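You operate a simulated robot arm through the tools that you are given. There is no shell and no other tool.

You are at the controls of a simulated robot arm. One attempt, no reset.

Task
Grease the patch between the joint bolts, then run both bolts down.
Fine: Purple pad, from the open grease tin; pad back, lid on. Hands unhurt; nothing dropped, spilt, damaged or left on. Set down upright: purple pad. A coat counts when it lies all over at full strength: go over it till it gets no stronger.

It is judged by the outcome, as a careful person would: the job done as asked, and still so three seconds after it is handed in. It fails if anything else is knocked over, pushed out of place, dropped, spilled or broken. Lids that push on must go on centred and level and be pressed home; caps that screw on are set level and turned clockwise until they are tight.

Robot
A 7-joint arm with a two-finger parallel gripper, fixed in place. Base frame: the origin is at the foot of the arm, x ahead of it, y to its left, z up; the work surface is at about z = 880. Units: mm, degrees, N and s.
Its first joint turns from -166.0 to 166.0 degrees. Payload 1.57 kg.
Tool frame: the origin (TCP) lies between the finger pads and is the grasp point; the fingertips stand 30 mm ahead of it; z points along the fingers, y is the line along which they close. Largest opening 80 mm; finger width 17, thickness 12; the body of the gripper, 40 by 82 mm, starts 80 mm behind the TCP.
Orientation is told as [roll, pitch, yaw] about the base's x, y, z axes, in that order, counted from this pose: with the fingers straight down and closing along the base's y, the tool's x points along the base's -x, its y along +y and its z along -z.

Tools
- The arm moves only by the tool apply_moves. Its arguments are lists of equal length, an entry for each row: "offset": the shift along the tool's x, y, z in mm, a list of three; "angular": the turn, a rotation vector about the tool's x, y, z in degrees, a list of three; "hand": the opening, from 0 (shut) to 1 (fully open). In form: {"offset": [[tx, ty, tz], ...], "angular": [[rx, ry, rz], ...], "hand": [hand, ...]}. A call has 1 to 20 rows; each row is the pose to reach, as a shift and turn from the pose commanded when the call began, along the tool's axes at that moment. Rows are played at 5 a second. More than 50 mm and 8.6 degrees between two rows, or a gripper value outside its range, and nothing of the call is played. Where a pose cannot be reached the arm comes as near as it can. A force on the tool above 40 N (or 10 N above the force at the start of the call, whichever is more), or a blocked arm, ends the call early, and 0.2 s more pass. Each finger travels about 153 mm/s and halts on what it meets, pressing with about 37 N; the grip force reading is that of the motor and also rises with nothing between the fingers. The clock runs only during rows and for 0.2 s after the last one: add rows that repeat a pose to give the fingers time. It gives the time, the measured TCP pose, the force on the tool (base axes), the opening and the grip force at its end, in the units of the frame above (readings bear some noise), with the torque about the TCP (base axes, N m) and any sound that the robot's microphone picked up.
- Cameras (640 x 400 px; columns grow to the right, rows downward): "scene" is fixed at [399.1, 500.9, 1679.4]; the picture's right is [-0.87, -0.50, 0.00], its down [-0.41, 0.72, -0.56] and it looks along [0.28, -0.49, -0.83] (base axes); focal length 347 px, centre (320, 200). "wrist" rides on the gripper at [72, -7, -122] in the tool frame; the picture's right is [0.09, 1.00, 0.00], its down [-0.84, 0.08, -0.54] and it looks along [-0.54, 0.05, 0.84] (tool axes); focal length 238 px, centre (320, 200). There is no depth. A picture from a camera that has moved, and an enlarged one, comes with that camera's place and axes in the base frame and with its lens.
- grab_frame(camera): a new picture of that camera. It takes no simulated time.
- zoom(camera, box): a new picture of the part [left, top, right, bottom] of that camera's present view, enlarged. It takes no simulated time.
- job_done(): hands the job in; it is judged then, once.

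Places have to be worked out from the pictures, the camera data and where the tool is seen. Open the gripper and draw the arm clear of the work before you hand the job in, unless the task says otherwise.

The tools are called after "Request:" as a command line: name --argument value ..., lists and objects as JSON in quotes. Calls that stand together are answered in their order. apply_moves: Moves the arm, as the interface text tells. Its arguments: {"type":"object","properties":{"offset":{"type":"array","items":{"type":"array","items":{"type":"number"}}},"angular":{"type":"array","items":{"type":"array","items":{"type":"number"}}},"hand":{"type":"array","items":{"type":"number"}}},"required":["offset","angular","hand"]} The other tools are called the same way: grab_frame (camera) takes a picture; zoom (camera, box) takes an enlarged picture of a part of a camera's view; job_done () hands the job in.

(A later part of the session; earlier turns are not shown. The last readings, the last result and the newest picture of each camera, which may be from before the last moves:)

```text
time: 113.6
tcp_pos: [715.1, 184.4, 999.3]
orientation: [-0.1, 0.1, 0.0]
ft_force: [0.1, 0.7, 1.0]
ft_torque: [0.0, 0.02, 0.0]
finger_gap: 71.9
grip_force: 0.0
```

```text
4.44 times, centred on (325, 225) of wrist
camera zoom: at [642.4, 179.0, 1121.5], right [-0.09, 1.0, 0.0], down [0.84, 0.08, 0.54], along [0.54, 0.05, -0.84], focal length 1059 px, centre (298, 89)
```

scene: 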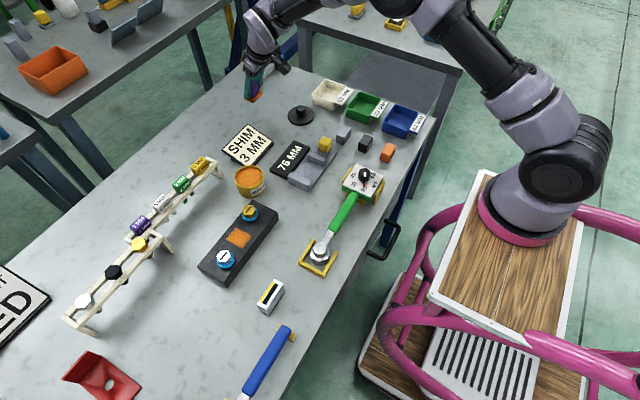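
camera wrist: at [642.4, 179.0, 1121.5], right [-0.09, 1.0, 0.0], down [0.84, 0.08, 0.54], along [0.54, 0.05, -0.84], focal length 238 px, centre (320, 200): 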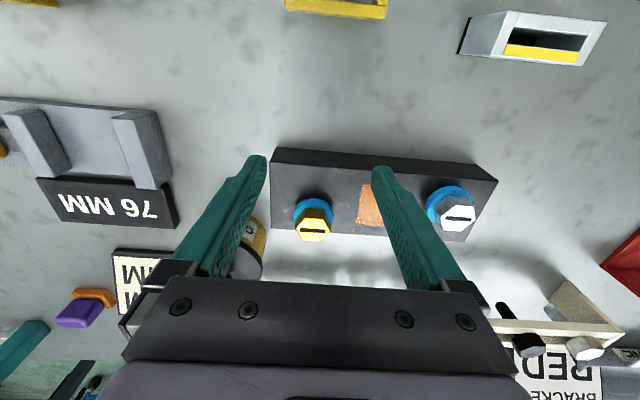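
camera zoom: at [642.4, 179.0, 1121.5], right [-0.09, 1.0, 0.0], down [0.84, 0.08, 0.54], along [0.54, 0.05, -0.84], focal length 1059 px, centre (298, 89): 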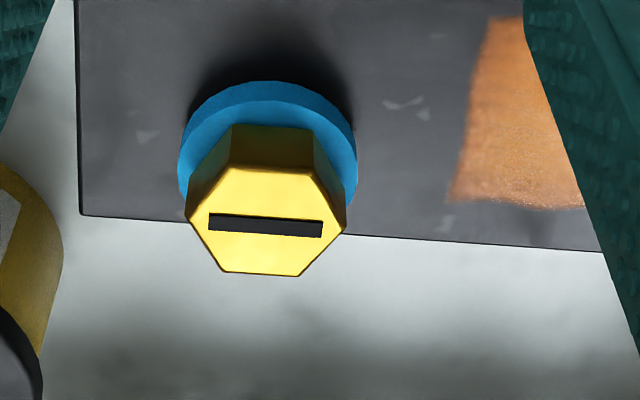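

In this grazing view the patch's far part looks lighter; I check the patch straight from the scene camera without the arm's shadow.

Request:
zoom --camera "scene" --box '[222, 222, 262, 252]'

Request:
zoom --camera "wrist" --box '[340, 170, 420, 240]'

```text
13.33 times, centred on (242, 237) of scene
camera zoom: at [399.1, 500.9, 1679.4], right [-0.87, -0.5, 0.0], down [-0.41, 0.72, -0.56], along [0.28, -0.49, -0.83], focal length 4629 px, centre (1360, -293)
```

zoom: 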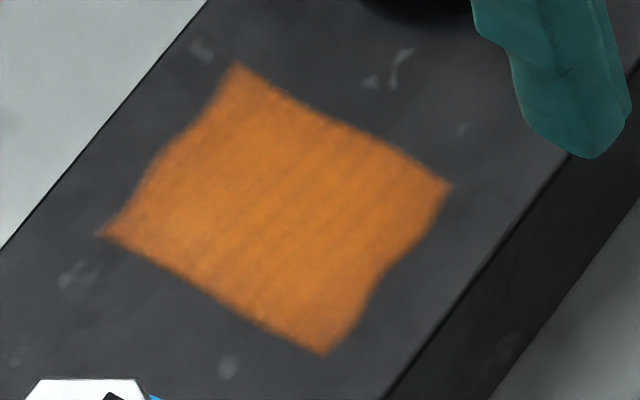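

```text
5.71 times, centred on (380, 205) of wrist
camera zoom: at [642.4, 179.0, 1121.5], right [-0.09, 1.0, 0.0], down [0.84, 0.08, 0.54], along [0.54, 0.05, -0.84], focal length 1362 px, centre (-23, 171)
```

zoom: 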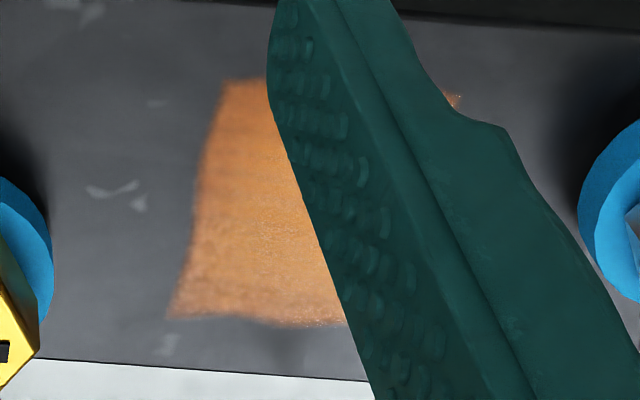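

The middle looks a bit brighter than the borders. I zoom further on the patch's ends to judge whether the coat is really even.

Request:
zoom --camera "scene" --box '[224, 228, 244, 241]'

Request:
zoom --camera "scene" --box '[238, 228, 258, 241]'

Request:
zoom --camera "scene" --box '[232, 238, 252, 251]'

```text
16.00 times, centred on (234, 234) of scene
camera zoom: at [399.1, 500.9, 1679.4], right [-0.87, -0.5, 0.0], down [-0.41, 0.72, -0.56], along [0.28, -0.49, -0.83], focal length 5554 px, centre (1696, -352)
```

zoom: 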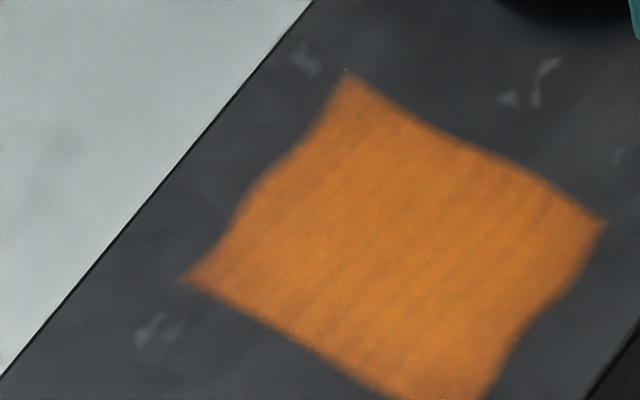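

```text
16.00 times, centred on (248, 234) of scene
camera zoom: at [399.1, 500.9, 1679.4], right [-0.87, -0.5, 0.0], down [-0.41, 0.72, -0.56], along [0.28, -0.49, -0.83], focal length 5554 px, centre (1472, -352)
```

zoom: 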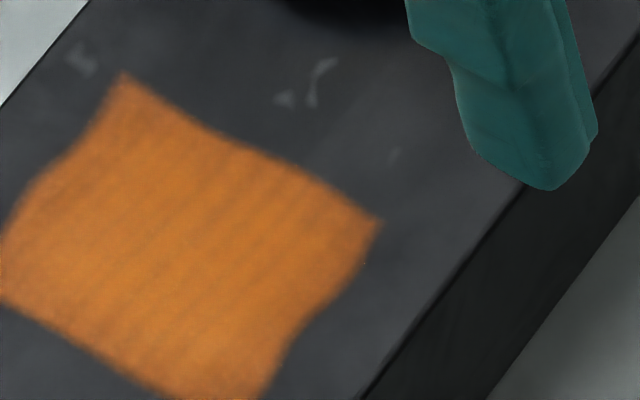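

```text
16.00 times, centred on (242, 244) of scene
camera zoom: at [399.1, 500.9, 1679.4], right [-0.87, -0.5, 0.0], down [-0.41, 0.72, -0.56], along [0.28, -0.49, -0.83], focal length 5554 px, centre (1568, -512)
```

zoom: 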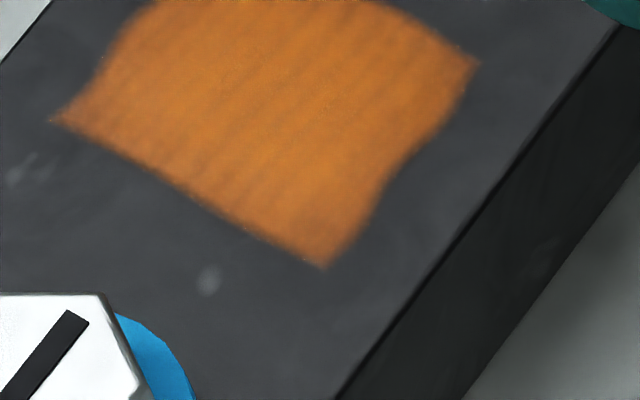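

The coat looks saturated: soft edges only, no change over the last passes. The gold bolt is at about (783.5,187) with flats facing ±x. I move above it at a safe height and turn the tool 90° counter-clockwise to learn the wrist's range.

Request:
apply_moves --offset '[[-15, 0, -10], [-30, 0, -20], [-45, 0, -20], [-60, 0, -20], [-68, 0, -20], [-68, 0, -20], [-68, 0, -20], [-68, 0, -20], [-68, 0, -20], [-68, 0, -20], [-68, 0, -20], [-68, 0, -20], [-68, 0, -20], [-68, 0, -20]]' --angular '[[0, 0, -7], [0, 0, -14], [0, 0, -21], [0, 0, -28], [0, 0, -35], [0, 0, -42], [0, 0, -49], [0, 0, -56], [0, 0, -63], [0, 0, -70], [0, 0, -77], [0, 0, -84], [0, 0, -90], [0, 0, -90]]' --hand '[0.9, 0.9, 0.9, 0.9, 0.9, 0.9, 0.9, 0.9, 0.9, 0.9, 0.9, 0.9, 0.9, 0.9]'

Request:
grab_frame --camera "wrist"

Request:
grab_frame --camera "scene"

```text
time: 116.6
tcp_pos: [782.1, 185.5, 1021.2]
orientation: [-0.1, -0.1, 90.1]
ft_force: [1.0, -1.2, 0.1]
ft_torque: [0.01, 0.01, -0.02]
finger_gap: 72.0
grip_force: 0.0
```

```text
taken
camera wrist: at [788.1, 114.8, 1142.2], right [-1.0, -0.09, 0.0], down [-0.08, 0.84, 0.54], along [-0.05, 0.54, -0.84], focal length 238 px, centre (320, 200)
```

wrist: 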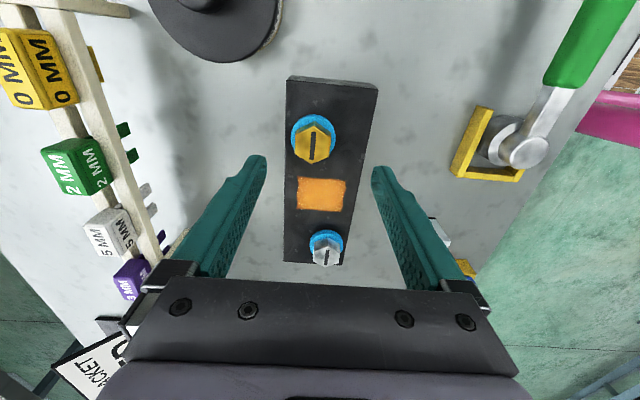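

```text
taken
```

scene: 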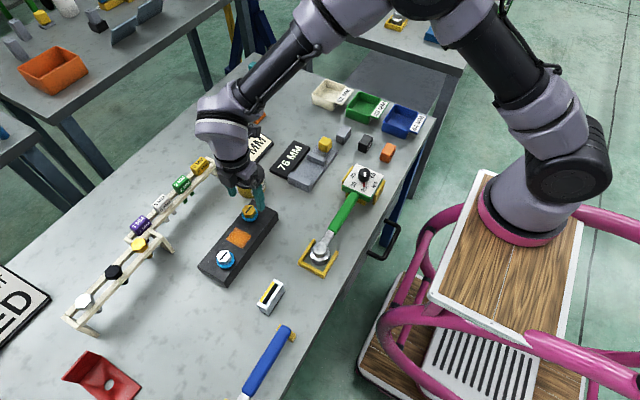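

Yaw 90° reached. This view along the block gives an independent measurement; I zoom on the bolts.

Request:
zoom --camera "wrist" --box '[270, 95, 366, 175]'

Request:
zoom --camera "wrist" --box '[280, 165, 376, 275]'

```text
5.00 times, centred on (318, 135) of wrist
camera zoom: at [788.1, 114.8, 1142.2], right [-1.0, -0.09, 0.0], down [-0.08, 0.84, 0.54], along [-0.05, 0.54, -0.84], focal length 1192 px, centre (330, 525)
```

zoom: 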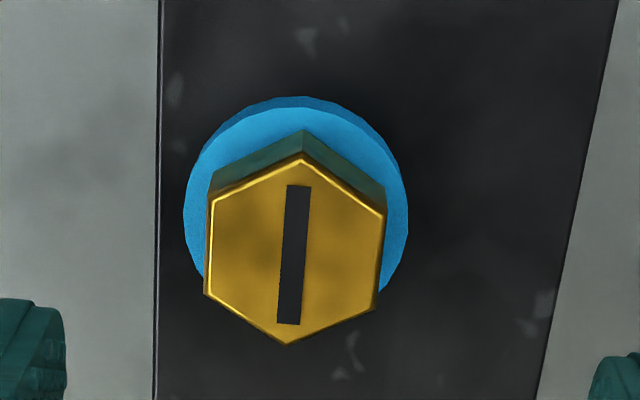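

```text
3.64 times, centred on (328, 220) of wrist
camera zoom: at [788.1, 114.8, 1142.2], right [-1.0, -0.09, 0.0], down [-0.08, 0.84, 0.54], along [-0.05, 0.54, -0.84], focal length 867 px, centre (291, 127)
```

zoom: 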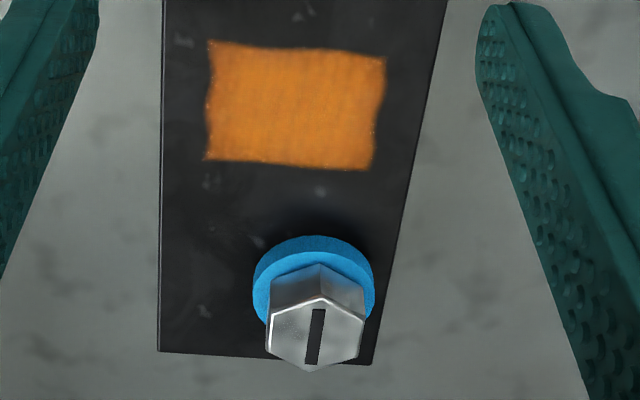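

From both views: gold bolt ≈ (786.7,186), white ≈ (761,314), head tops ≈ z 948, collars raised ≈7 mm over the block. I test whether the wrist reaches yaw 150° so that each grip gives a long turn.

Request:
apply_moves --offset '[[0, 0, 0], [0, 0, 0], [0, 0, 0], [0, 0, 0], [0, 0, 0], [0, 0, 0], [0, 0, 0], [0, 0, 0], [0, 0, 0]]' --angular '[[0, 0, -8], [0, 0, -16], [0, 0, -24], [0, 0, -32], [0, 0, -40], [0, 0, -48], [0, 0, -55], [0, 0, -60], [0, 0, -60]]' --hand '[0.9, 0.9, 0.9, 0.9, 0.9, 0.9, 0.9, 0.9, 0.9]'

```text
time: 118.6
tcp_pos: [783.6, 187.5, 1020.8]
orientation: [0.0, -0.1, 150.2]
ft_force: [-0.4, 0.1, 0.1]
ft_torque: [-0.04, -0.03, -0.02]
finger_gap: 72.2
grip_force: 0.0
```

Yaw 150° is reachable too. I take a wrist picture here: when the tool axis is over the bolt, its head must appear at about pixel (320,149).

Request:
grab_frame --camera "wrist"

Request:
zoom --camera "wrist" --box '[270, 100, 366, 180]'

```text
taken
camera wrist: at [847.7, 156.5, 1141.9], right [-0.42, -0.91, 0.0], down [-0.76, 0.35, 0.54], along [-0.49, 0.23, -0.84], focal length 238 px, centre (320, 200)
```

wrist: 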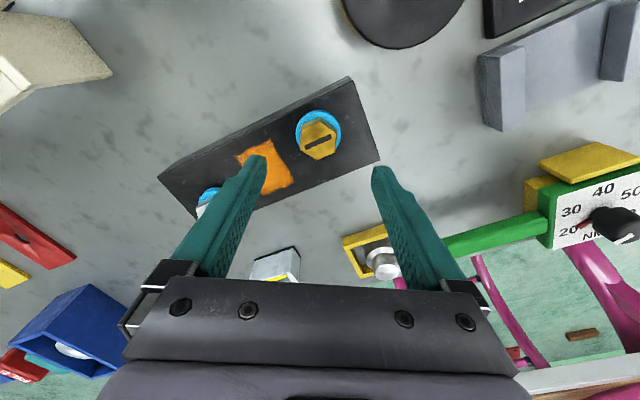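

```text
5.00 times, centred on (318, 140) of wrist
camera zoom: at [847.7, 156.5, 1141.9], right [-0.42, -0.91, 0.0], down [-0.76, 0.35, 0.54], along [-0.49, 0.23, -0.84], focal length 1192 px, centre (330, 500)
```

zoom: 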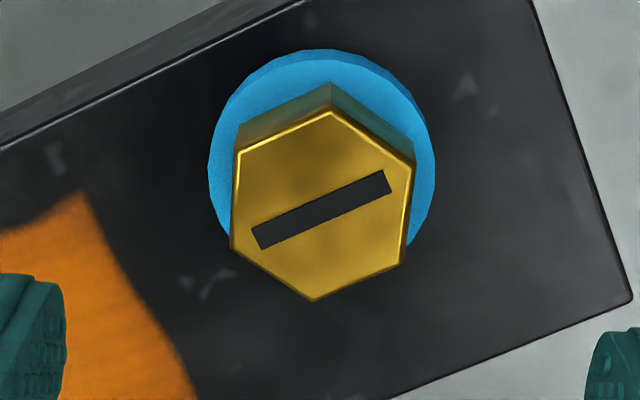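

Three views agree: gold bolt at (787.8,185.4) with head top z≈945.5 and collar top ≈931. I shift over it and lower to z≈980, fingers open, to check alignment.

Request:
apply_moves --offset '[[3, -1.2, 10], [5.8, -2.3, 20], [5.8, -2.3, 30], [5.8, -2.3, 40], [5.8, -2.3, 40]]' --angular '[[0, 0, 0], [0, 0, 0], [0, 0, 0], [0, 0, 0], [0, 0, 0]]' --hand '[0.9, 0.9, 0.9, 0.9, 0.9]'

Request:
zoom --camera "wrist" --box '[240, 90, 400, 230]'

Request:
zoom --camera "scene" --box '[210, 180, 290, 240]'

```text
time: 119.8
tcp_pos: [787.8, 184.7, 979.4]
orientation: [-0.1, 0.0, 150.1]
ft_force: [0.9, -0.2, 0.2]
ft_torque: [0.0, 0.0, -0.01]
finger_gap: 72.1
grip_force: 0.2
```

```text
2.86 times, centred on (320, 160) of wrist
camera zoom: at [853.2, 154.9, 1101.4], right [-0.42, -0.91, 0.0], down [-0.76, 0.35, 0.54], along [-0.49, 0.23, -0.84], focal length 681 px, centre (320, 314)
```

zoom: 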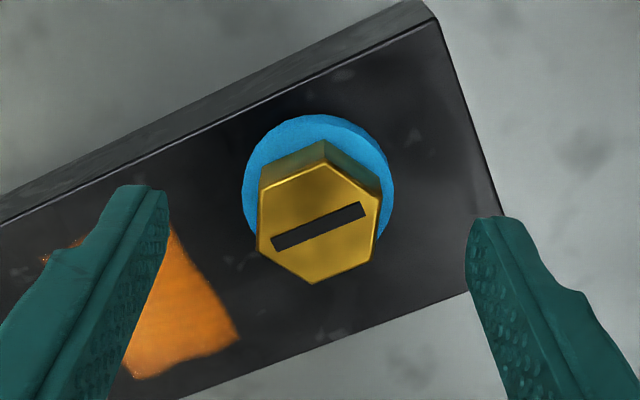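

```text
6.67 times, centred on (250, 210) of scene
camera zoom: at [399.1, 500.9, 1679.4], right [-0.87, -0.5, 0.0], down [-0.41, 0.72, -0.56], along [0.28, -0.49, -0.83], focal length 2314 px, centre (787, 133)
```

zoom: 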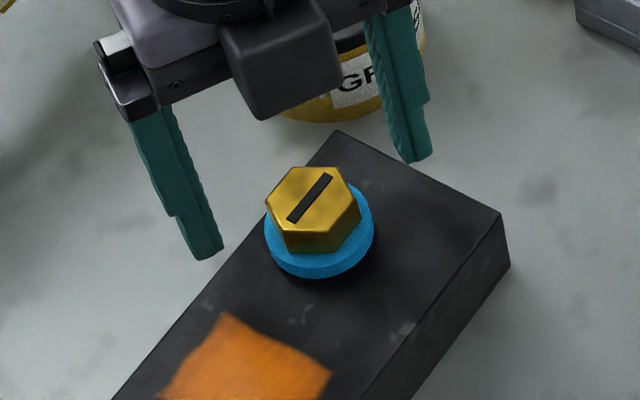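

Aligned within a millimetre and the flats are parallel to the fingers. I lower 17 mm and close on the head.

Request:
apply_moves --offset '[[-0.5, -0.6, 6], [-0.5, -0.6, 12], [-0.5, -0.6, 17], [-0.5, -0.6, 17]]' --angular '[[0, 0, 0], [0, 0, 0], [0, 0, 0], [0, 0, 0]]' --hand '[0.9, 0.9, 0.9, 0.9]'

Request:
apply_moves --offset '[[0, 0, 0], [0, 0, 0], [0, 0, 0], [0, 0, 0]]' --angular '[[0, 0, 0], [0, 0, 0], [0, 0, 0], [0, 0, 0]]' --hand '[0.6, 0.4, 0.1, 0.1]'

Request:
zoom --camera "wrist" --box '[240, 100, 400, 240]'

Request:
zoom --camera "scene" --box '[210, 180, 290, 240]'

```text
time: 120.8
tcp_pos: [787.3, 185.2, 962.9]
orientation: [0.0, 0.0, 150.0]
ft_force: [0.1, 0.6, -0.2]
ft_torque: [-0.02, 0.01, -0.03]
finger_gap: 71.8
grip_force: 0.1
```

```text
time: 121.8
tcp_pos: [787.0, 185.1, 962.8]
orientation: [0.0, 0.1, 149.9]
ft_force: [-2.2, -2.5, 0.2]
ft_torque: [-0.06, 0.05, 0.0]
finger_gap: 29.4
grip_force: 38.9
```

```text
2.86 times, centred on (320, 170) of wrist
camera zoom: at [853.2, 155.6, 1084.4], right [-0.42, -0.91, 0.0], down [-0.76, 0.35, 0.54], along [-0.49, 0.23, -0.84], focal length 681 px, centre (320, 286)
```

zoom: 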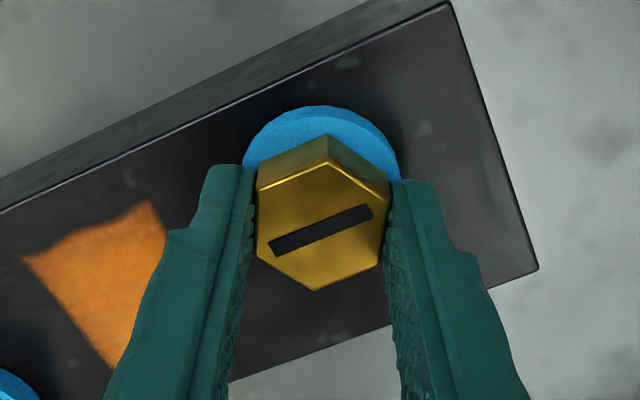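

```text
6.67 times, centred on (250, 210) of scene
camera zoom: at [399.1, 500.9, 1679.4], right [-0.87, -0.5, 0.0], down [-0.41, 0.72, -0.56], along [0.28, -0.49, -0.83], focal length 2314 px, centre (787, 133)
```

zoom: 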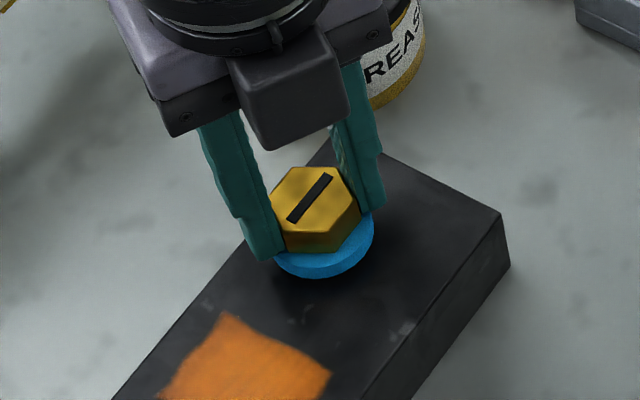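

Gripped on the flats (gap 29.4, tips just over the collar). I turn 30° clockwise as a test and look at the slot and the forces.

Request:
apply_moves --offset '[[0, 0, 0], [0, 0, 0], [0, 0, 0], [0, 0, 0], [0, 0, 0], [0, 0, 0], [0, 0, 0]]' --angular '[[0, 0, 5], [0, 0, 10], [0, 0, 15], [0, 0, 20], [0, 0, 25], [0, 0, 30], [0, 0, 30]]' --hand '[0.1, 0.1, 0.1, 0.1, 0.1, 0.1, 0.1]'

Request:
zoom --camera "wrist" --box '[240, 100, 400, 240]'

Request:
zoom --camera "scene" --box '[210, 180, 290, 240]'

```text
time: 123.4
tcp_pos: [787.7, 185.3, 961.2]
orientation: [0.1, 0.1, 120.0]
ft_force: [-2.7, -3.1, -29.4]
ft_torque: [-0.01, -0.03, -0.01]
finger_gap: 29.6
grip_force: 39.9
```

```text
2.86 times, centred on (320, 170) of wrist
camera zoom: at [829.6, 127.0, 1083.7], right [-0.82, -0.58, 0.0], down [-0.48, 0.69, 0.54], along [-0.32, 0.44, -0.84], focal length 681 px, centre (320, 286)
```

zoom: 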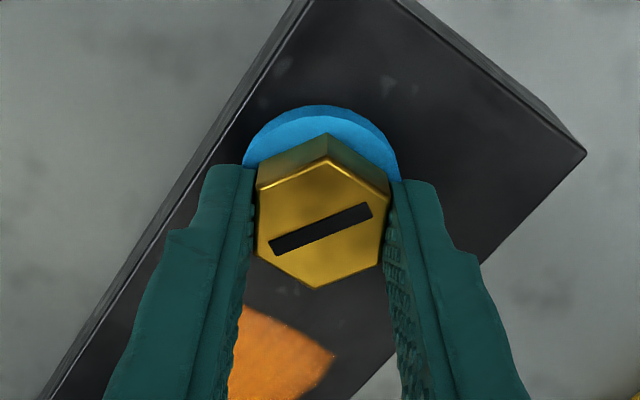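

```text
6.67 times, centred on (250, 210) of scene
camera zoom: at [399.1, 500.9, 1679.4], right [-0.87, -0.5, 0.0], down [-0.41, 0.72, -0.56], along [0.28, -0.49, -0.83], focal length 2314 px, centre (787, 133)
```

zoom: 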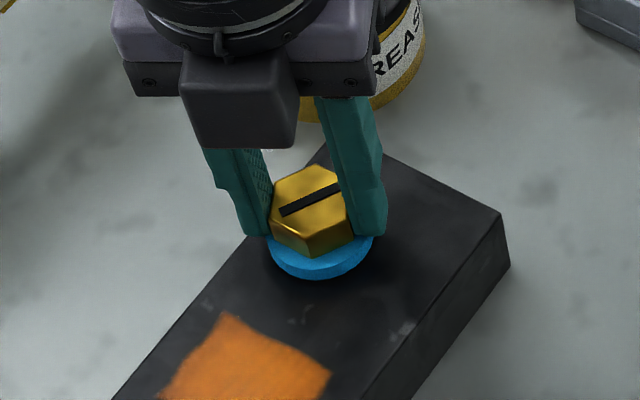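

The bolt turns with the hand and pulls down hard (-29 N, about 1.6 mm in 30°), so the thread is coarse and I must follow it down. I lower 1.6 mm and read the force.

Request:
apply_moves --offset '[[0, 0, 0.8], [0, 0, 1.6], [0, 0, 1.6]]' --angular '[[0, 0, 0], [0, 0, 0], [0, 0, 0]]' --hand '[0.1, 0.1, 0.1]'

```text
time: 124.2
tcp_pos: [787.8, 184.7, 962.4]
orientation: [0.0, 0.0, 120.0]
ft_force: [-12.2, -9.4, -5.6]
ft_torque: [0.26, 0.69, -0.01]
finger_gap: 29.4
grip_force: 39.5
```

Vertical load relieved; a sideways 15 N along +tool y shows I'm about 0.7 mm off that way, so I correct it and turn another 30° while lowering 1.5 mm.

Request:
apply_moves --offset '[[0, 0.6, 0], [0, 0.6, 0.25], [0, 0.6, 0.5], [0, 0.6, 0.75], [0, 0.6, 1.0], [0, 0.6, 1.25], [0, 0.6, 1.5], [0, 0.6, 1.5]]' --angular '[[0, 0, 0], [0, 0, 5], [0, 0, 10], [0, 0, 15], [0, 0, 20], [0, 0, 25], [0, 0, 30], [0, 0, 30]]' --hand '[0.1, 0.1, 0.1, 0.1, 0.1, 0.1, 0.1, 0.1]'

Request:
zoom --camera "scene" --box '[210, 180, 290, 240]'

Request:
zoom --camera "wrist" --box '[240, 100, 400, 240]'

```text
time: 126.0
tcp_pos: [788.0, 185.4, 960.3]
orientation: [-0.2, 0.0, 90.0]
ft_force: [-4.0, -8.2, 3.3]
ft_torque: [-0.5, 0.16, -0.06]
finger_gap: 29.5
grip_force: 39.5
```

```text
6.67 times, centred on (250, 210) of scene
camera zoom: at [399.1, 500.9, 1679.4], right [-0.87, -0.5, 0.0], down [-0.41, 0.72, -0.56], along [0.28, -0.49, -0.83], focal length 2314 px, centre (787, 133)
```

zoom: 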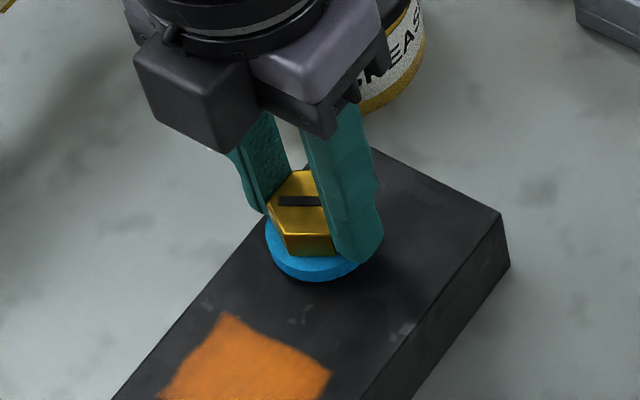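

```text
2.86 times, centred on (320, 170) of wrist
camera zoom: at [794.0, 113.8, 1082.7], right [-1.0, -0.09, 0.0], down [-0.08, 0.84, 0.54], along [-0.05, 0.54, -0.84], focal length 681 px, centre (320, 286)
```

zoom: 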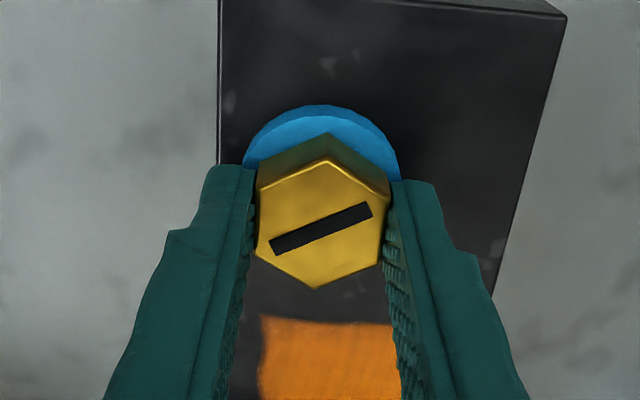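

Turning well and the load is small. I go on another 60° clockwise, lowering 1 mm per 30°.

Request:
apply_moves --offset '[[0, 0, 0.2], [0, 0, 0.4], [0, 0, 0.6], [0, 0, 0.8], [0, 0, 1.0], [0, 0, 1.1], [0, 0, 1.1]]' --angular '[[0, 0, 5], [0, 0, 10], [0, 0, 15], [0, 0, 20], [0, 0, 25], [0, 0, 30], [0, 0, 30]]' --hand '[0.1, 0.1, 0.1, 0.1, 0.1, 0.1, 0.1]'

Request:
apply_moves --offset '[[0, 0, 0.2], [0, 0, 0.4], [0, 0, 0.6], [0, 0, 0.8], [0, 0, 1.0], [0, 0, 1.1], [0, 0, 1.1]]' --angular '[[0, 0, 5], [0, 0, 10], [0, 0, 15], [0, 0, 20], [0, 0, 25], [0, 0, 30], [0, 0, 30]]' --hand '[0.1, 0.1, 0.1, 0.1, 0.1, 0.1, 0.1]'

Request:
zoom --camera "scene" --box '[210, 180, 290, 240]'

Request:
zoom --camera "wrist" --box '[240, 100, 400, 240]'

```text
time: 127.6
tcp_pos: [788.1, 185.3, 960.2]
orientation: [0.0, 0.0, 59.8]
ft_force: [-7.4, -12.5, 15.3]
ft_torque: [-0.28, 0.19, -0.08]
finger_gap: 29.4
grip_force: 39.4
```

```text
time: 129.2
tcp_pos: [789.0, 185.6, 958.3]
orientation: [-0.1, -0.2, 30.1]
ft_force: [10.2, -6.2, 10.4]
ft_torque: [-0.25, -0.04, -0.08]
finger_gap: 29.6
grip_force: 38.9
```

```text
6.67 times, centred on (250, 210) of scene
camera zoom: at [399.1, 500.9, 1679.4], right [-0.87, -0.5, 0.0], down [-0.41, 0.72, -0.56], along [0.28, -0.49, -0.83], focal length 2314 px, centre (787, 133)
```

zoom: 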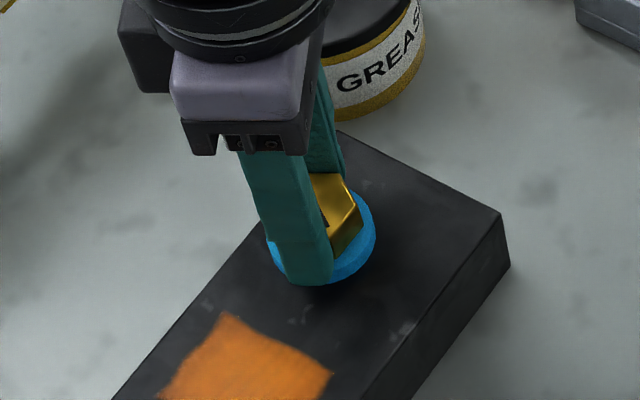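

```text
2.86 times, centred on (320, 170) of wrist
camera zoom: at [728.5, 144.0, 1080.1], right [-0.58, 0.82, 0.0], down [0.68, 0.49, 0.54], along [0.44, 0.31, -0.84], focal length 681 px, centre (320, 286)
```

zoom: 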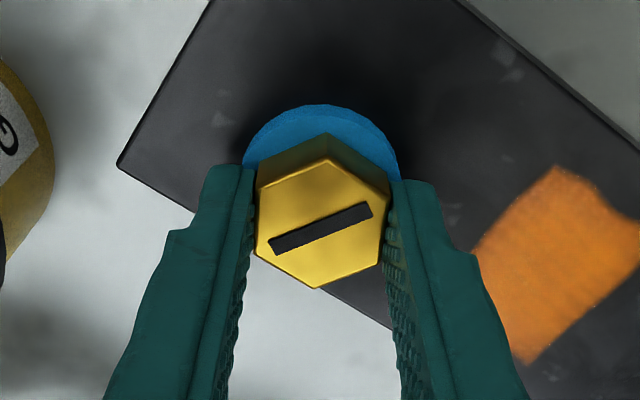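

The head sits unchanged between the fingers, so it is descending with the hand (≈4.5 mm so far). I keep turning clockwise with a slightly smaller feed.

Request:
apply_moves --offset '[[0, 0, 0.1], [0, 0, 0.2], [0, 0, 0.3], [0, 0, 0.4], [0, 0, 0.5], [0, 0, 0.6], [0, 0, 0.6]]' --angular '[[0, 0, 5], [0, 0, 10], [0, 0, 15], [0, 0, 20], [0, 0, 25], [0, 0, 30], [0, 0, 30]]' --hand '[0.1, 0.1, 0.1, 0.1, 0.1, 0.1, 0.1]'

Request:
zoom --camera "wrist" --box '[240, 100, 400, 240]'

```text
time: 130.8
tcp_pos: [788.9, 184.5, 957.2]
orientation: [0.0, 0.0, 0.1]
ft_force: [15.3, 1.2, 9.0]
ft_torque: [-0.01, -0.79, -0.05]
finger_gap: 29.3
grip_force: 39.2
```

```text
2.86 times, centred on (320, 170) of wrist
camera zoom: at [715.7, 179.0, 1079.1], right [-0.09, 1.0, 0.0], down [0.84, 0.08, 0.54], along [0.54, 0.05, -0.84], focal length 681 px, centre (320, 286)
```

zoom: 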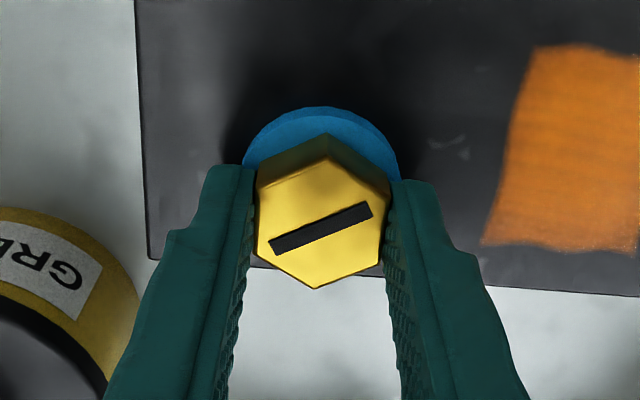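

Request:
apply_moves --offset '[[-0.6, 0, 0], [-0.6, 0, 0.1], [-0.6, 0, 0.2], [-0.6, 0, 0.3], [-0.6, 0, 0.4], [-0.6, 0, 0.5], [-0.6, 0, 0.6], [-0.6, 0, 0.6]]' --angular '[[0, 0, 0], [0, 0, 5], [0, 0, 10], [0, 0, 15], [0, 0, 20], [0, 0, 25], [0, 0, 30], [0, 0, 30]]' --hand '[0.1, 0.1, 0.1, 0.1, 0.1, 0.1, 0.1, 0.1]'

Request:
zoom --camera "wrist" --box '[240, 100, 400, 240]'

Request:
zoom --camera "scene" --box '[210, 180, 290, 240]'

```text
time: 132.6
tcp_pos: [787.8, 185.4, 956.9]
orientation: [0.0, 0.0, -29.9]
ft_force: [4.6, -4.0, 2.6]
ft_torque: [-0.06, -0.11, -0.03]
finger_gap: 29.2
grip_force: 38.5
```

```text
2.86 times, centred on (320, 170) of wrist
camera zoom: at [722.1, 215.9, 1078.0], right [0.42, 0.91, 0.0], down [0.76, -0.35, 0.54], along [0.49, -0.23, -0.84], focal length 681 px, centre (320, 286)
```

zoom: 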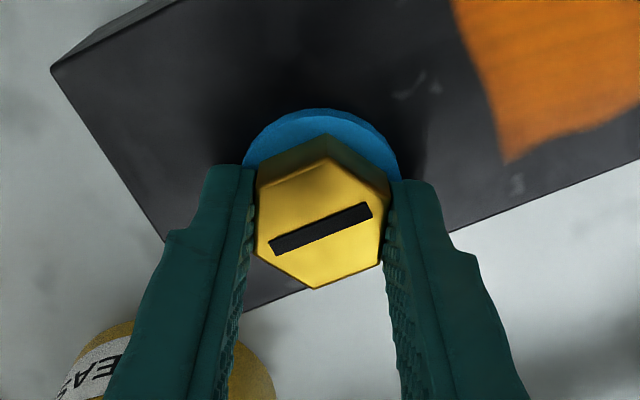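

```text
6.67 times, centred on (250, 210) of scene
camera zoom: at [399.1, 500.9, 1679.4], right [-0.87, -0.5, 0.0], down [-0.41, 0.72, -0.56], along [0.28, -0.49, -0.83], focal length 2314 px, centre (787, 133)
```

zoom: 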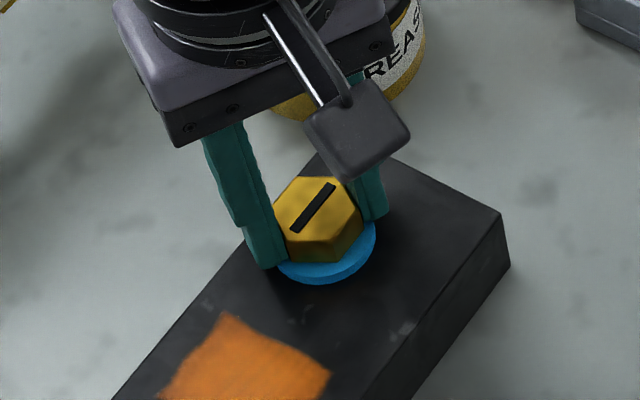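

Request:
zoom --camera "scene" --box '[205, 200, 285, 250]'

```text
8.00 times, centred on (245, 225) of scene
camera zoom: at [399.1, 500.9, 1679.4], right [-0.87, -0.5, 0.0], down [-0.41, 0.72, -0.56], along [0.28, -0.49, -0.83], focal length 2777 px, centre (920, 0)
```

zoom: 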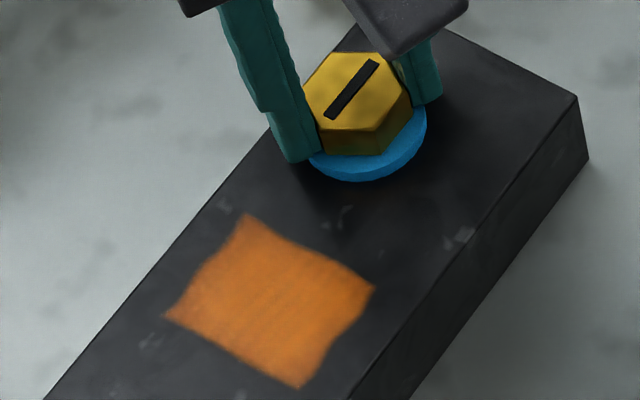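

The bolt has come down about 5 mm in half a turn and the collar looks almost on the block. I continue clockwise in 30° steps, watching torque.

Request:
apply_moves --offset '[[0, 0, 0.1], [0, 0, 0.3], [0, 0, 0.4], [0, 0, 0.5], [0, 0, 0.6], [0, 0, 0.7], [0, 0, 0.7]]' --angular '[[0, 0, 5], [0, 0, 10], [0, 0, 15], [0, 0, 20], [0, 0, 25], [0, 0, 30], [0, 0, 30]]' --hand '[0.1, 0.1, 0.1, 0.1, 0.1, 0.1, 0.1]'

Request:
zoom --camera "wrist" --box '[240, 100, 400, 240]'

```text
time: 134.2
tcp_pos: [788.8, 185.5, 955.7]
orientation: [0.0, 0.0, -60.0]
ft_force: [1.3, -5.6, -11.4]
ft_torque: [-0.06, -0.09, 0.0]
finger_gap: 29.4
grip_force: 39.1
```

```text
2.86 times, centred on (320, 170) of wrist
camera zoom: at [746.1, 244.7, 1077.0], right [0.82, 0.58, 0.0], down [0.49, -0.69, 0.54], along [0.31, -0.44, -0.84], focal length 681 px, centre (320, 286)
```

zoom: 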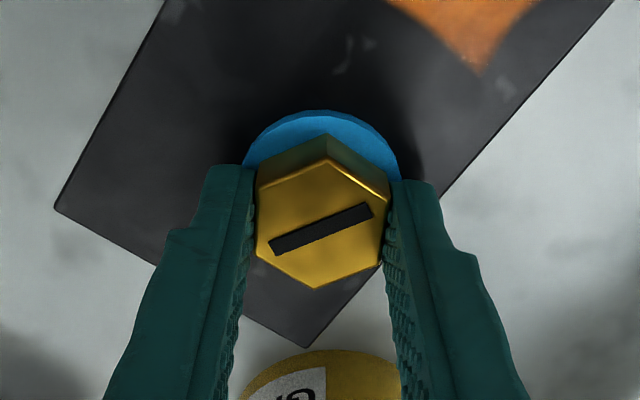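

Request:
apply_moves --offset '[[0, 0, 0.5], [0, 0, 0.7], [0, 0, 0.9], [0, 0, 1.1], [0, 0, 1.3], [0, 0, 1.4], [0, 0, 1.4]]' --angular '[[0, 0, 5], [0, 0, 10], [0, 0, 15], [0, 0, 20], [0, 0, 25], [0, 0, 30], [0, 0, 30]]' --hand '[0.1, 0.1, 0.1, 0.1, 0.1, 0.1, 0.1]'

Request:
zoom --camera "wrist" --box '[240, 100, 400, 240]'

Request:
zoom --camera "scene" --box '[205, 200, 285, 250]'

```text
time: 135.8
tcp_pos: [788.0, 186.1, 954.5]
orientation: [-0.1, 0.0, -90.0]
ft_force: [-9.8, -5.7, -16.2]
ft_torque: [0.44, 0.23, -0.03]
finger_gap: 29.3
grip_force: 39.2
```

```text
2.86 times, centred on (320, 170) of wrist
camera zoom: at [781.3, 257.6, 1075.9], right [1.0, 0.09, 0.0], down [0.08, -0.84, 0.54], along [0.05, -0.54, -0.84], focal length 681 px, centre (320, 286)
```

zoom: 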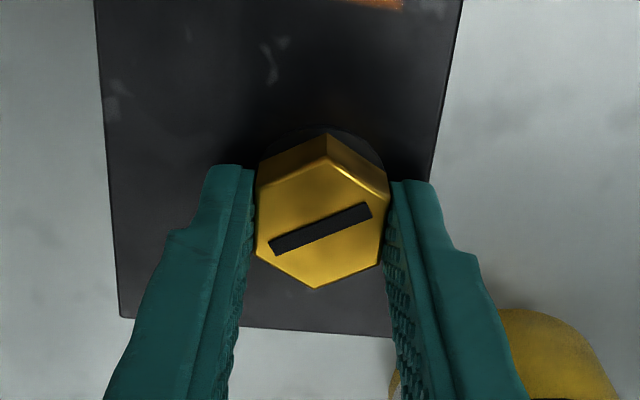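

```text
8.00 times, centred on (245, 225) of scene
camera zoom: at [399.1, 500.9, 1679.4], right [-0.87, -0.5, 0.0], down [-0.41, 0.72, -0.56], along [0.28, -0.49, -0.83], focal length 2777 px, centre (920, 0)
```

zoom: 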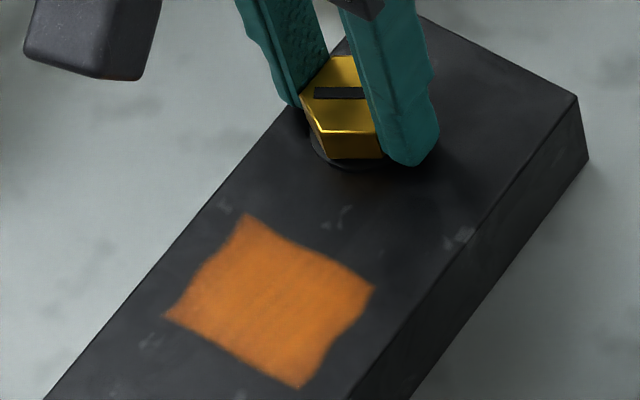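

The blue collar has vanished from sight; only a dark ring remains under the head. I zoom in to understand.

Request:
zoom --camera "scene" --box '[233, 203, 263, 225]'

Request:
zoom --camera "wrist" --box '[290, 130, 360, 200]'

```text
16.00 times, centred on (248, 214) of scene
camera zoom: at [399.1, 500.9, 1679.4], right [-0.87, -0.5, 0.0], down [-0.41, 0.72, -0.56], along [0.28, -0.49, -0.83], focal length 5554 px, centre (1472, -24)
```

zoom: 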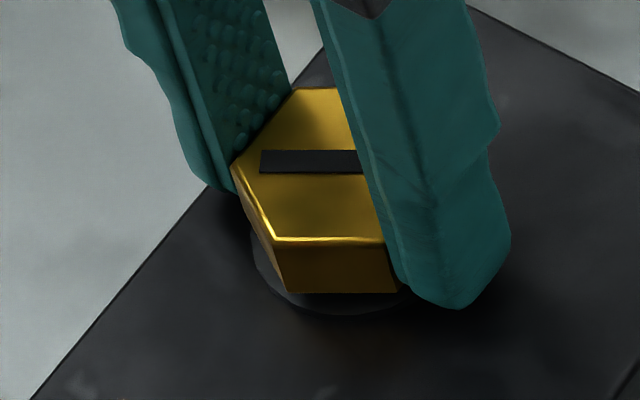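

```text
5.71 times, centred on (325, 165) of wrist
camera zoom: at [781.3, 257.6, 1075.9], right [1.0, 0.09, 0.0], down [0.08, -0.84, 0.54], along [0.05, -0.54, -0.84], focal length 1362 px, centre (291, 400)
```

zoom: 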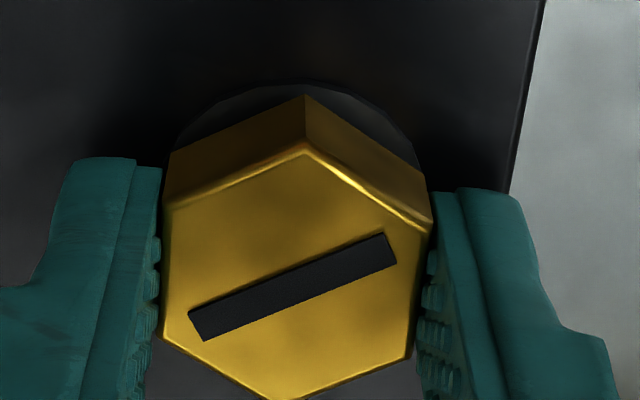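

The ring under the head went dark, probably a sign that the bolt is seated. I try 15° more with the torque reading to confirm it is tight.

Request:
apply_moves --offset '[[0, 0, 0.8], [0, 0, 0.8], [0, 0, 0.8], [0, 0, 0.8], [0, 0, 0.8]]' --angular '[[0, 0, 0], [0, 0, 5], [0, 0, 10], [0, 0, 15], [0, 0, 15]]' --hand '[0.1, 0.1, 0.1, 0.1, 0.1]'

Request:
zoom --camera "wrist" --box '[290, 130, 360, 200]'

Request:
zoom --camera "scene" --box '[233, 203, 263, 225]'

```text
time: 137.0
tcp_pos: [788.8, 185.0, 954.6]
orientation: [-0.1, -0.2, -105.1]
ft_force: [-18.8, -10.4, -18.2]
ft_torque: [-0.66, 0.29, 0.16]
finger_gap: 29.8
grip_force: 38.9
```

```text
5.71 times, centred on (325, 165) of wrist
camera zoom: at [800.1, 257.1, 1075.4], right [0.99, -0.17, 0.0], down [-0.14, -0.83, 0.54], along [-0.09, -0.54, -0.84], focal length 1362 px, centre (291, 400)
```

zoom: 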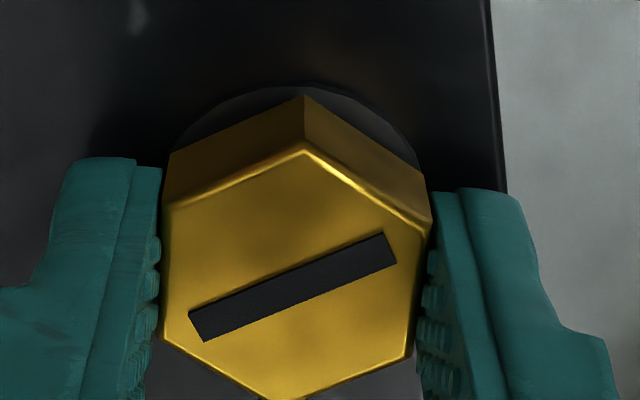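

```text
16.00 times, centred on (248, 214) of scene
camera zoom: at [399.1, 500.9, 1679.4], right [-0.87, -0.5, 0.0], down [-0.41, 0.72, -0.56], along [0.28, -0.49, -0.83], focal length 5554 px, centre (1472, -24)
```

zoom: 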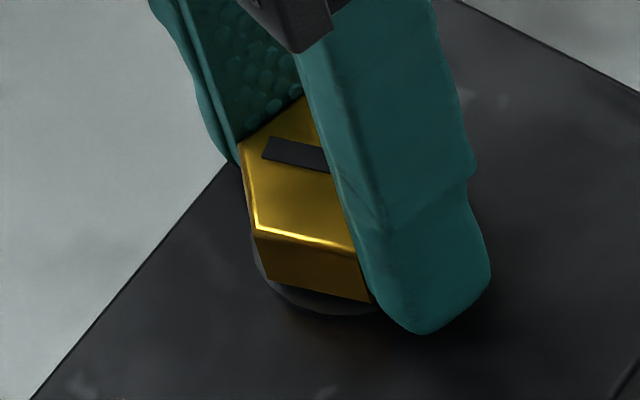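

The bolt still followed those 15° (torque only 0.16 N m), so it isn't tight yet. I relieve the sideways load, feed down and turn another 15°.

Request:
apply_moves --offset '[[-0.5, -0.5, 0.8], [-0.5, -0.5, 0.8], [-0.5, -0.5, 0.8], [-0.5, -0.5, 0.8], [-0.5, -0.5, 0.8]]' --angular '[[0, 0, 0], [0, 0, 5], [0, 0, 10], [0, 0, 15], [0, 0, 15]]' --hand '[0.1, 0.1, 0.1, 0.1, 0.1]'

Request:
zoom --camera "wrist" --box '[290, 130, 360, 200]'

Request:
zoom --camera "scene" --box '[233, 203, 263, 225]'

```text
time: 138.2
tcp_pos: [788.1, 185.7, 953.1]
orientation: [0.2, 0.0, -120.1]
ft_force: [-5.4, -5.5, -4.9]
ft_torque: [-0.28, 0.18, 0.31]
finger_gap: 29.8
grip_force: 39.5
```

```text
5.71 times, centred on (325, 165) of wrist
camera zoom: at [817.7, 251.4, 1075.1], right [0.91, -0.42, 0.0], down [-0.35, -0.76, 0.54], along [-0.23, -0.49, -0.84], focal length 1362 px, centre (291, 400)
```

zoom: 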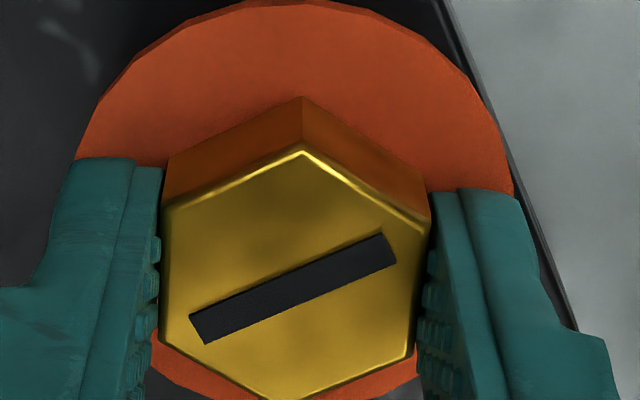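

```text
16.00 times, centred on (248, 214) of scene
camera zoom: at [399.1, 500.9, 1679.4], right [-0.87, -0.5, 0.0], down [-0.41, 0.72, -0.56], along [0.28, -0.49, -0.83], focal length 5554 px, centre (1472, -24)
```

zoom: 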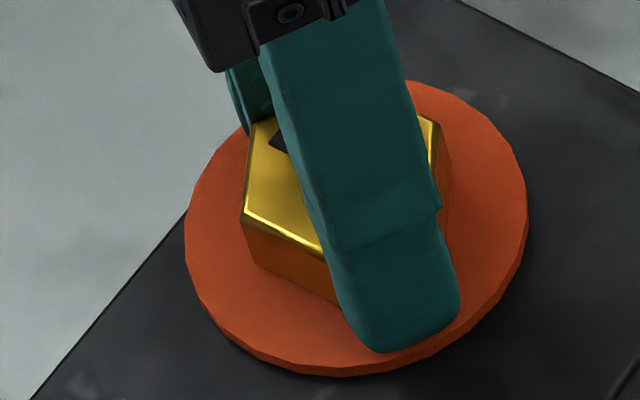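

A wide orange disc has now appeared round the gold bolt's head, and the torque has risen to 0.31 N m. That looks like an over-tight warning (blue = loose, dark = right, orange = too tight), so I stop turning and look closely.

Request:
grab_frame --camera "scene"

Request:
zoom --camera "scene" --box '[200, 195, 296, 275]'

Request:
grab_frame --camera "wrist"

```text
taken
```

scene: 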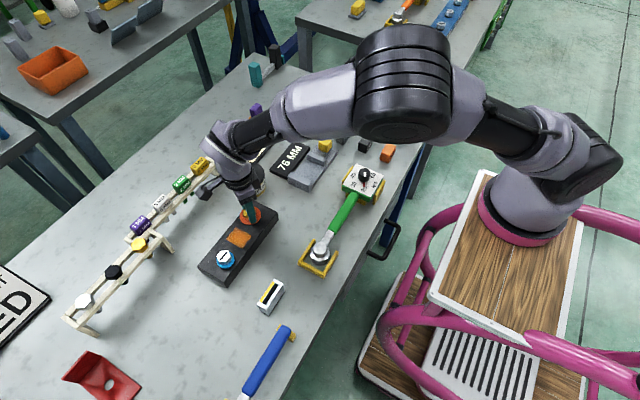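

```text
5.00 times, centred on (248, 235) of scene
camera zoom: at [399.1, 500.9, 1679.4], right [-0.87, -0.5, 0.0], down [-0.41, 0.72, -0.56], along [0.28, -0.49, -0.83], focal length 1736 px, centre (680, 25)
```

zoom: 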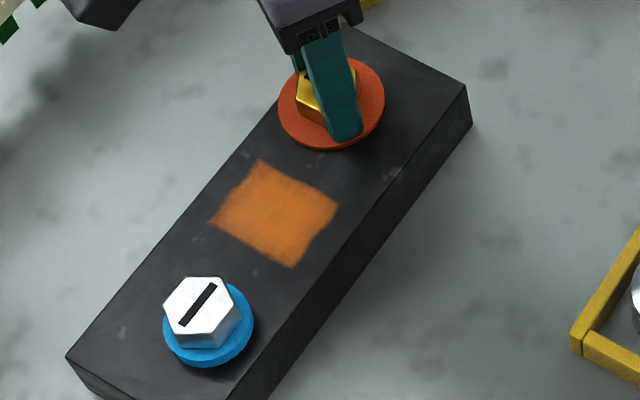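

```text
taken
camera wrist: at [817.7, 251.4, 1075.1], right [0.91, -0.42, 0.0], down [-0.35, -0.76, 0.54], along [-0.23, -0.49, -0.84], focal length 238 px, centre (320, 200)
```

wrist: 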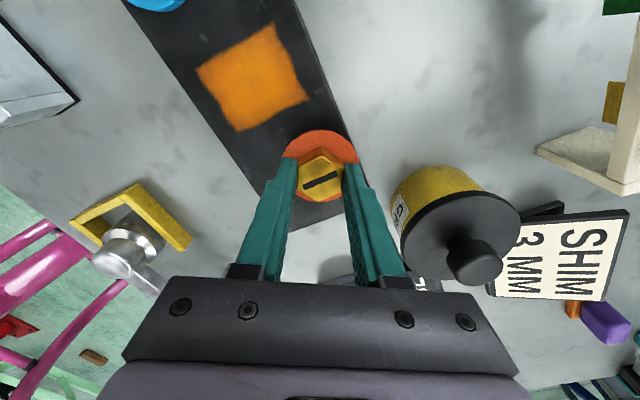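

I look at the neighbouring bench's similar joint for any hint about what the ring colours mean.

Request:
zoom --camera "scene" --box '[340, 0, 520, 60]'

Request:
zoom --camera "scene" --box '[228, 196, 272, 230]'

```text
3.56 times, centred on (430, 30) of scene
camera zoom: at [399.1, 500.9, 1679.4], right [-0.87, -0.5, 0.0], down [-0.41, 0.72, -0.56], along [0.28, -0.49, -0.83], focal length 1234 px, centre (-71, 804)
```

zoom: 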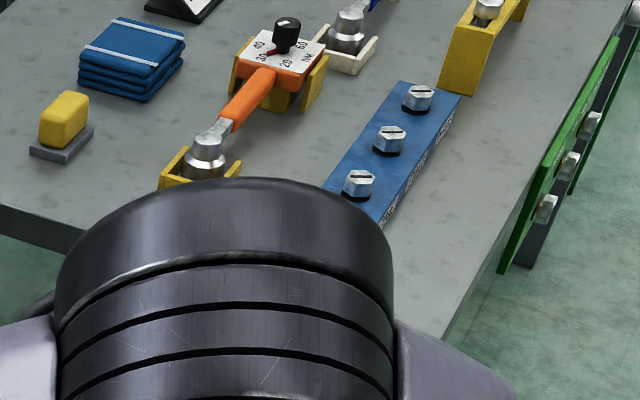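

```text
11.76 times, centred on (250, 213) of scene
camera zoom: at [399.1, 500.9, 1679.4], right [-0.87, -0.5, 0.0], down [-0.41, 0.72, -0.56], along [0.28, -0.49, -0.83], focal length 4084 px, centre (1144, 47)
```

zoom: 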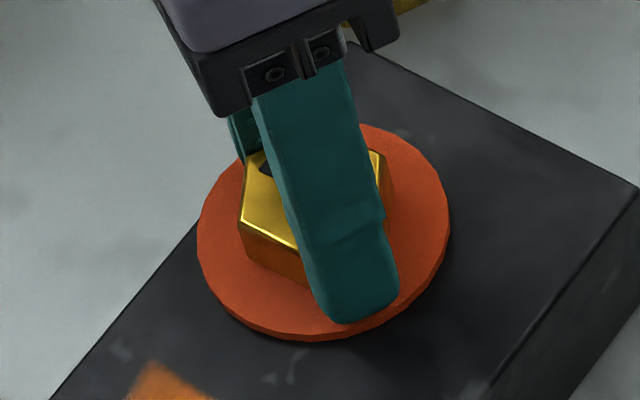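

Request:
zoom --camera "scene" --box '[425, 20, 465, 60]'

Request:
zoom --camera "scene" --box '[475, 0, 525, 60]'

```text
10.00 times, centred on (445, 40) of scene
camera zoom: at [399.1, 500.9, 1679.4], right [-0.87, -0.5, 0.0], down [-0.41, 0.72, -0.56], along [0.28, -0.49, -0.83], focal length 3472 px, centre (-930, 1800)
```

zoom: 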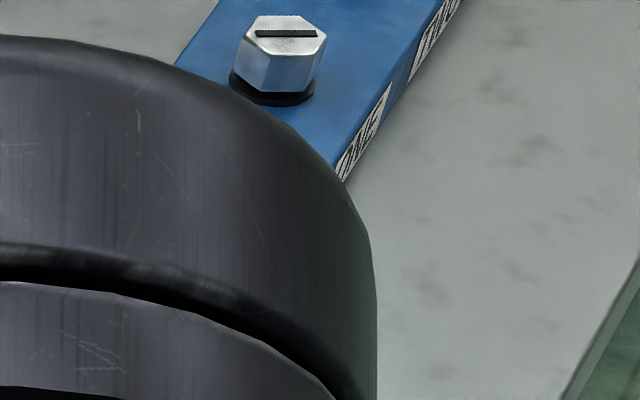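

```text
6.67 times, centred on (500, 30) of scene
camera zoom: at [399.1, 500.9, 1679.4], right [-0.87, -0.5, 0.0], down [-0.41, 0.72, -0.56], along [0.28, -0.49, -0.83], focal length 2314 px, centre (-880, 1333)
```

zoom: 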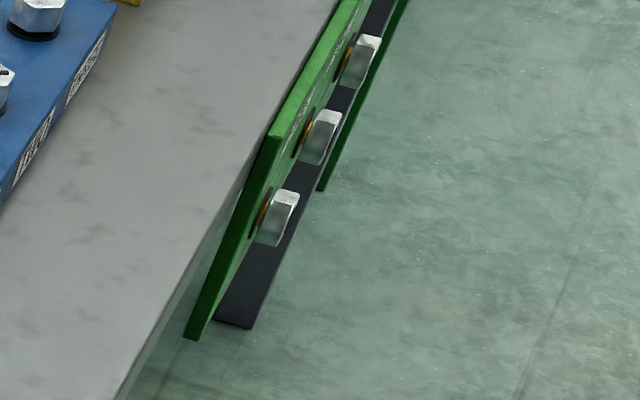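

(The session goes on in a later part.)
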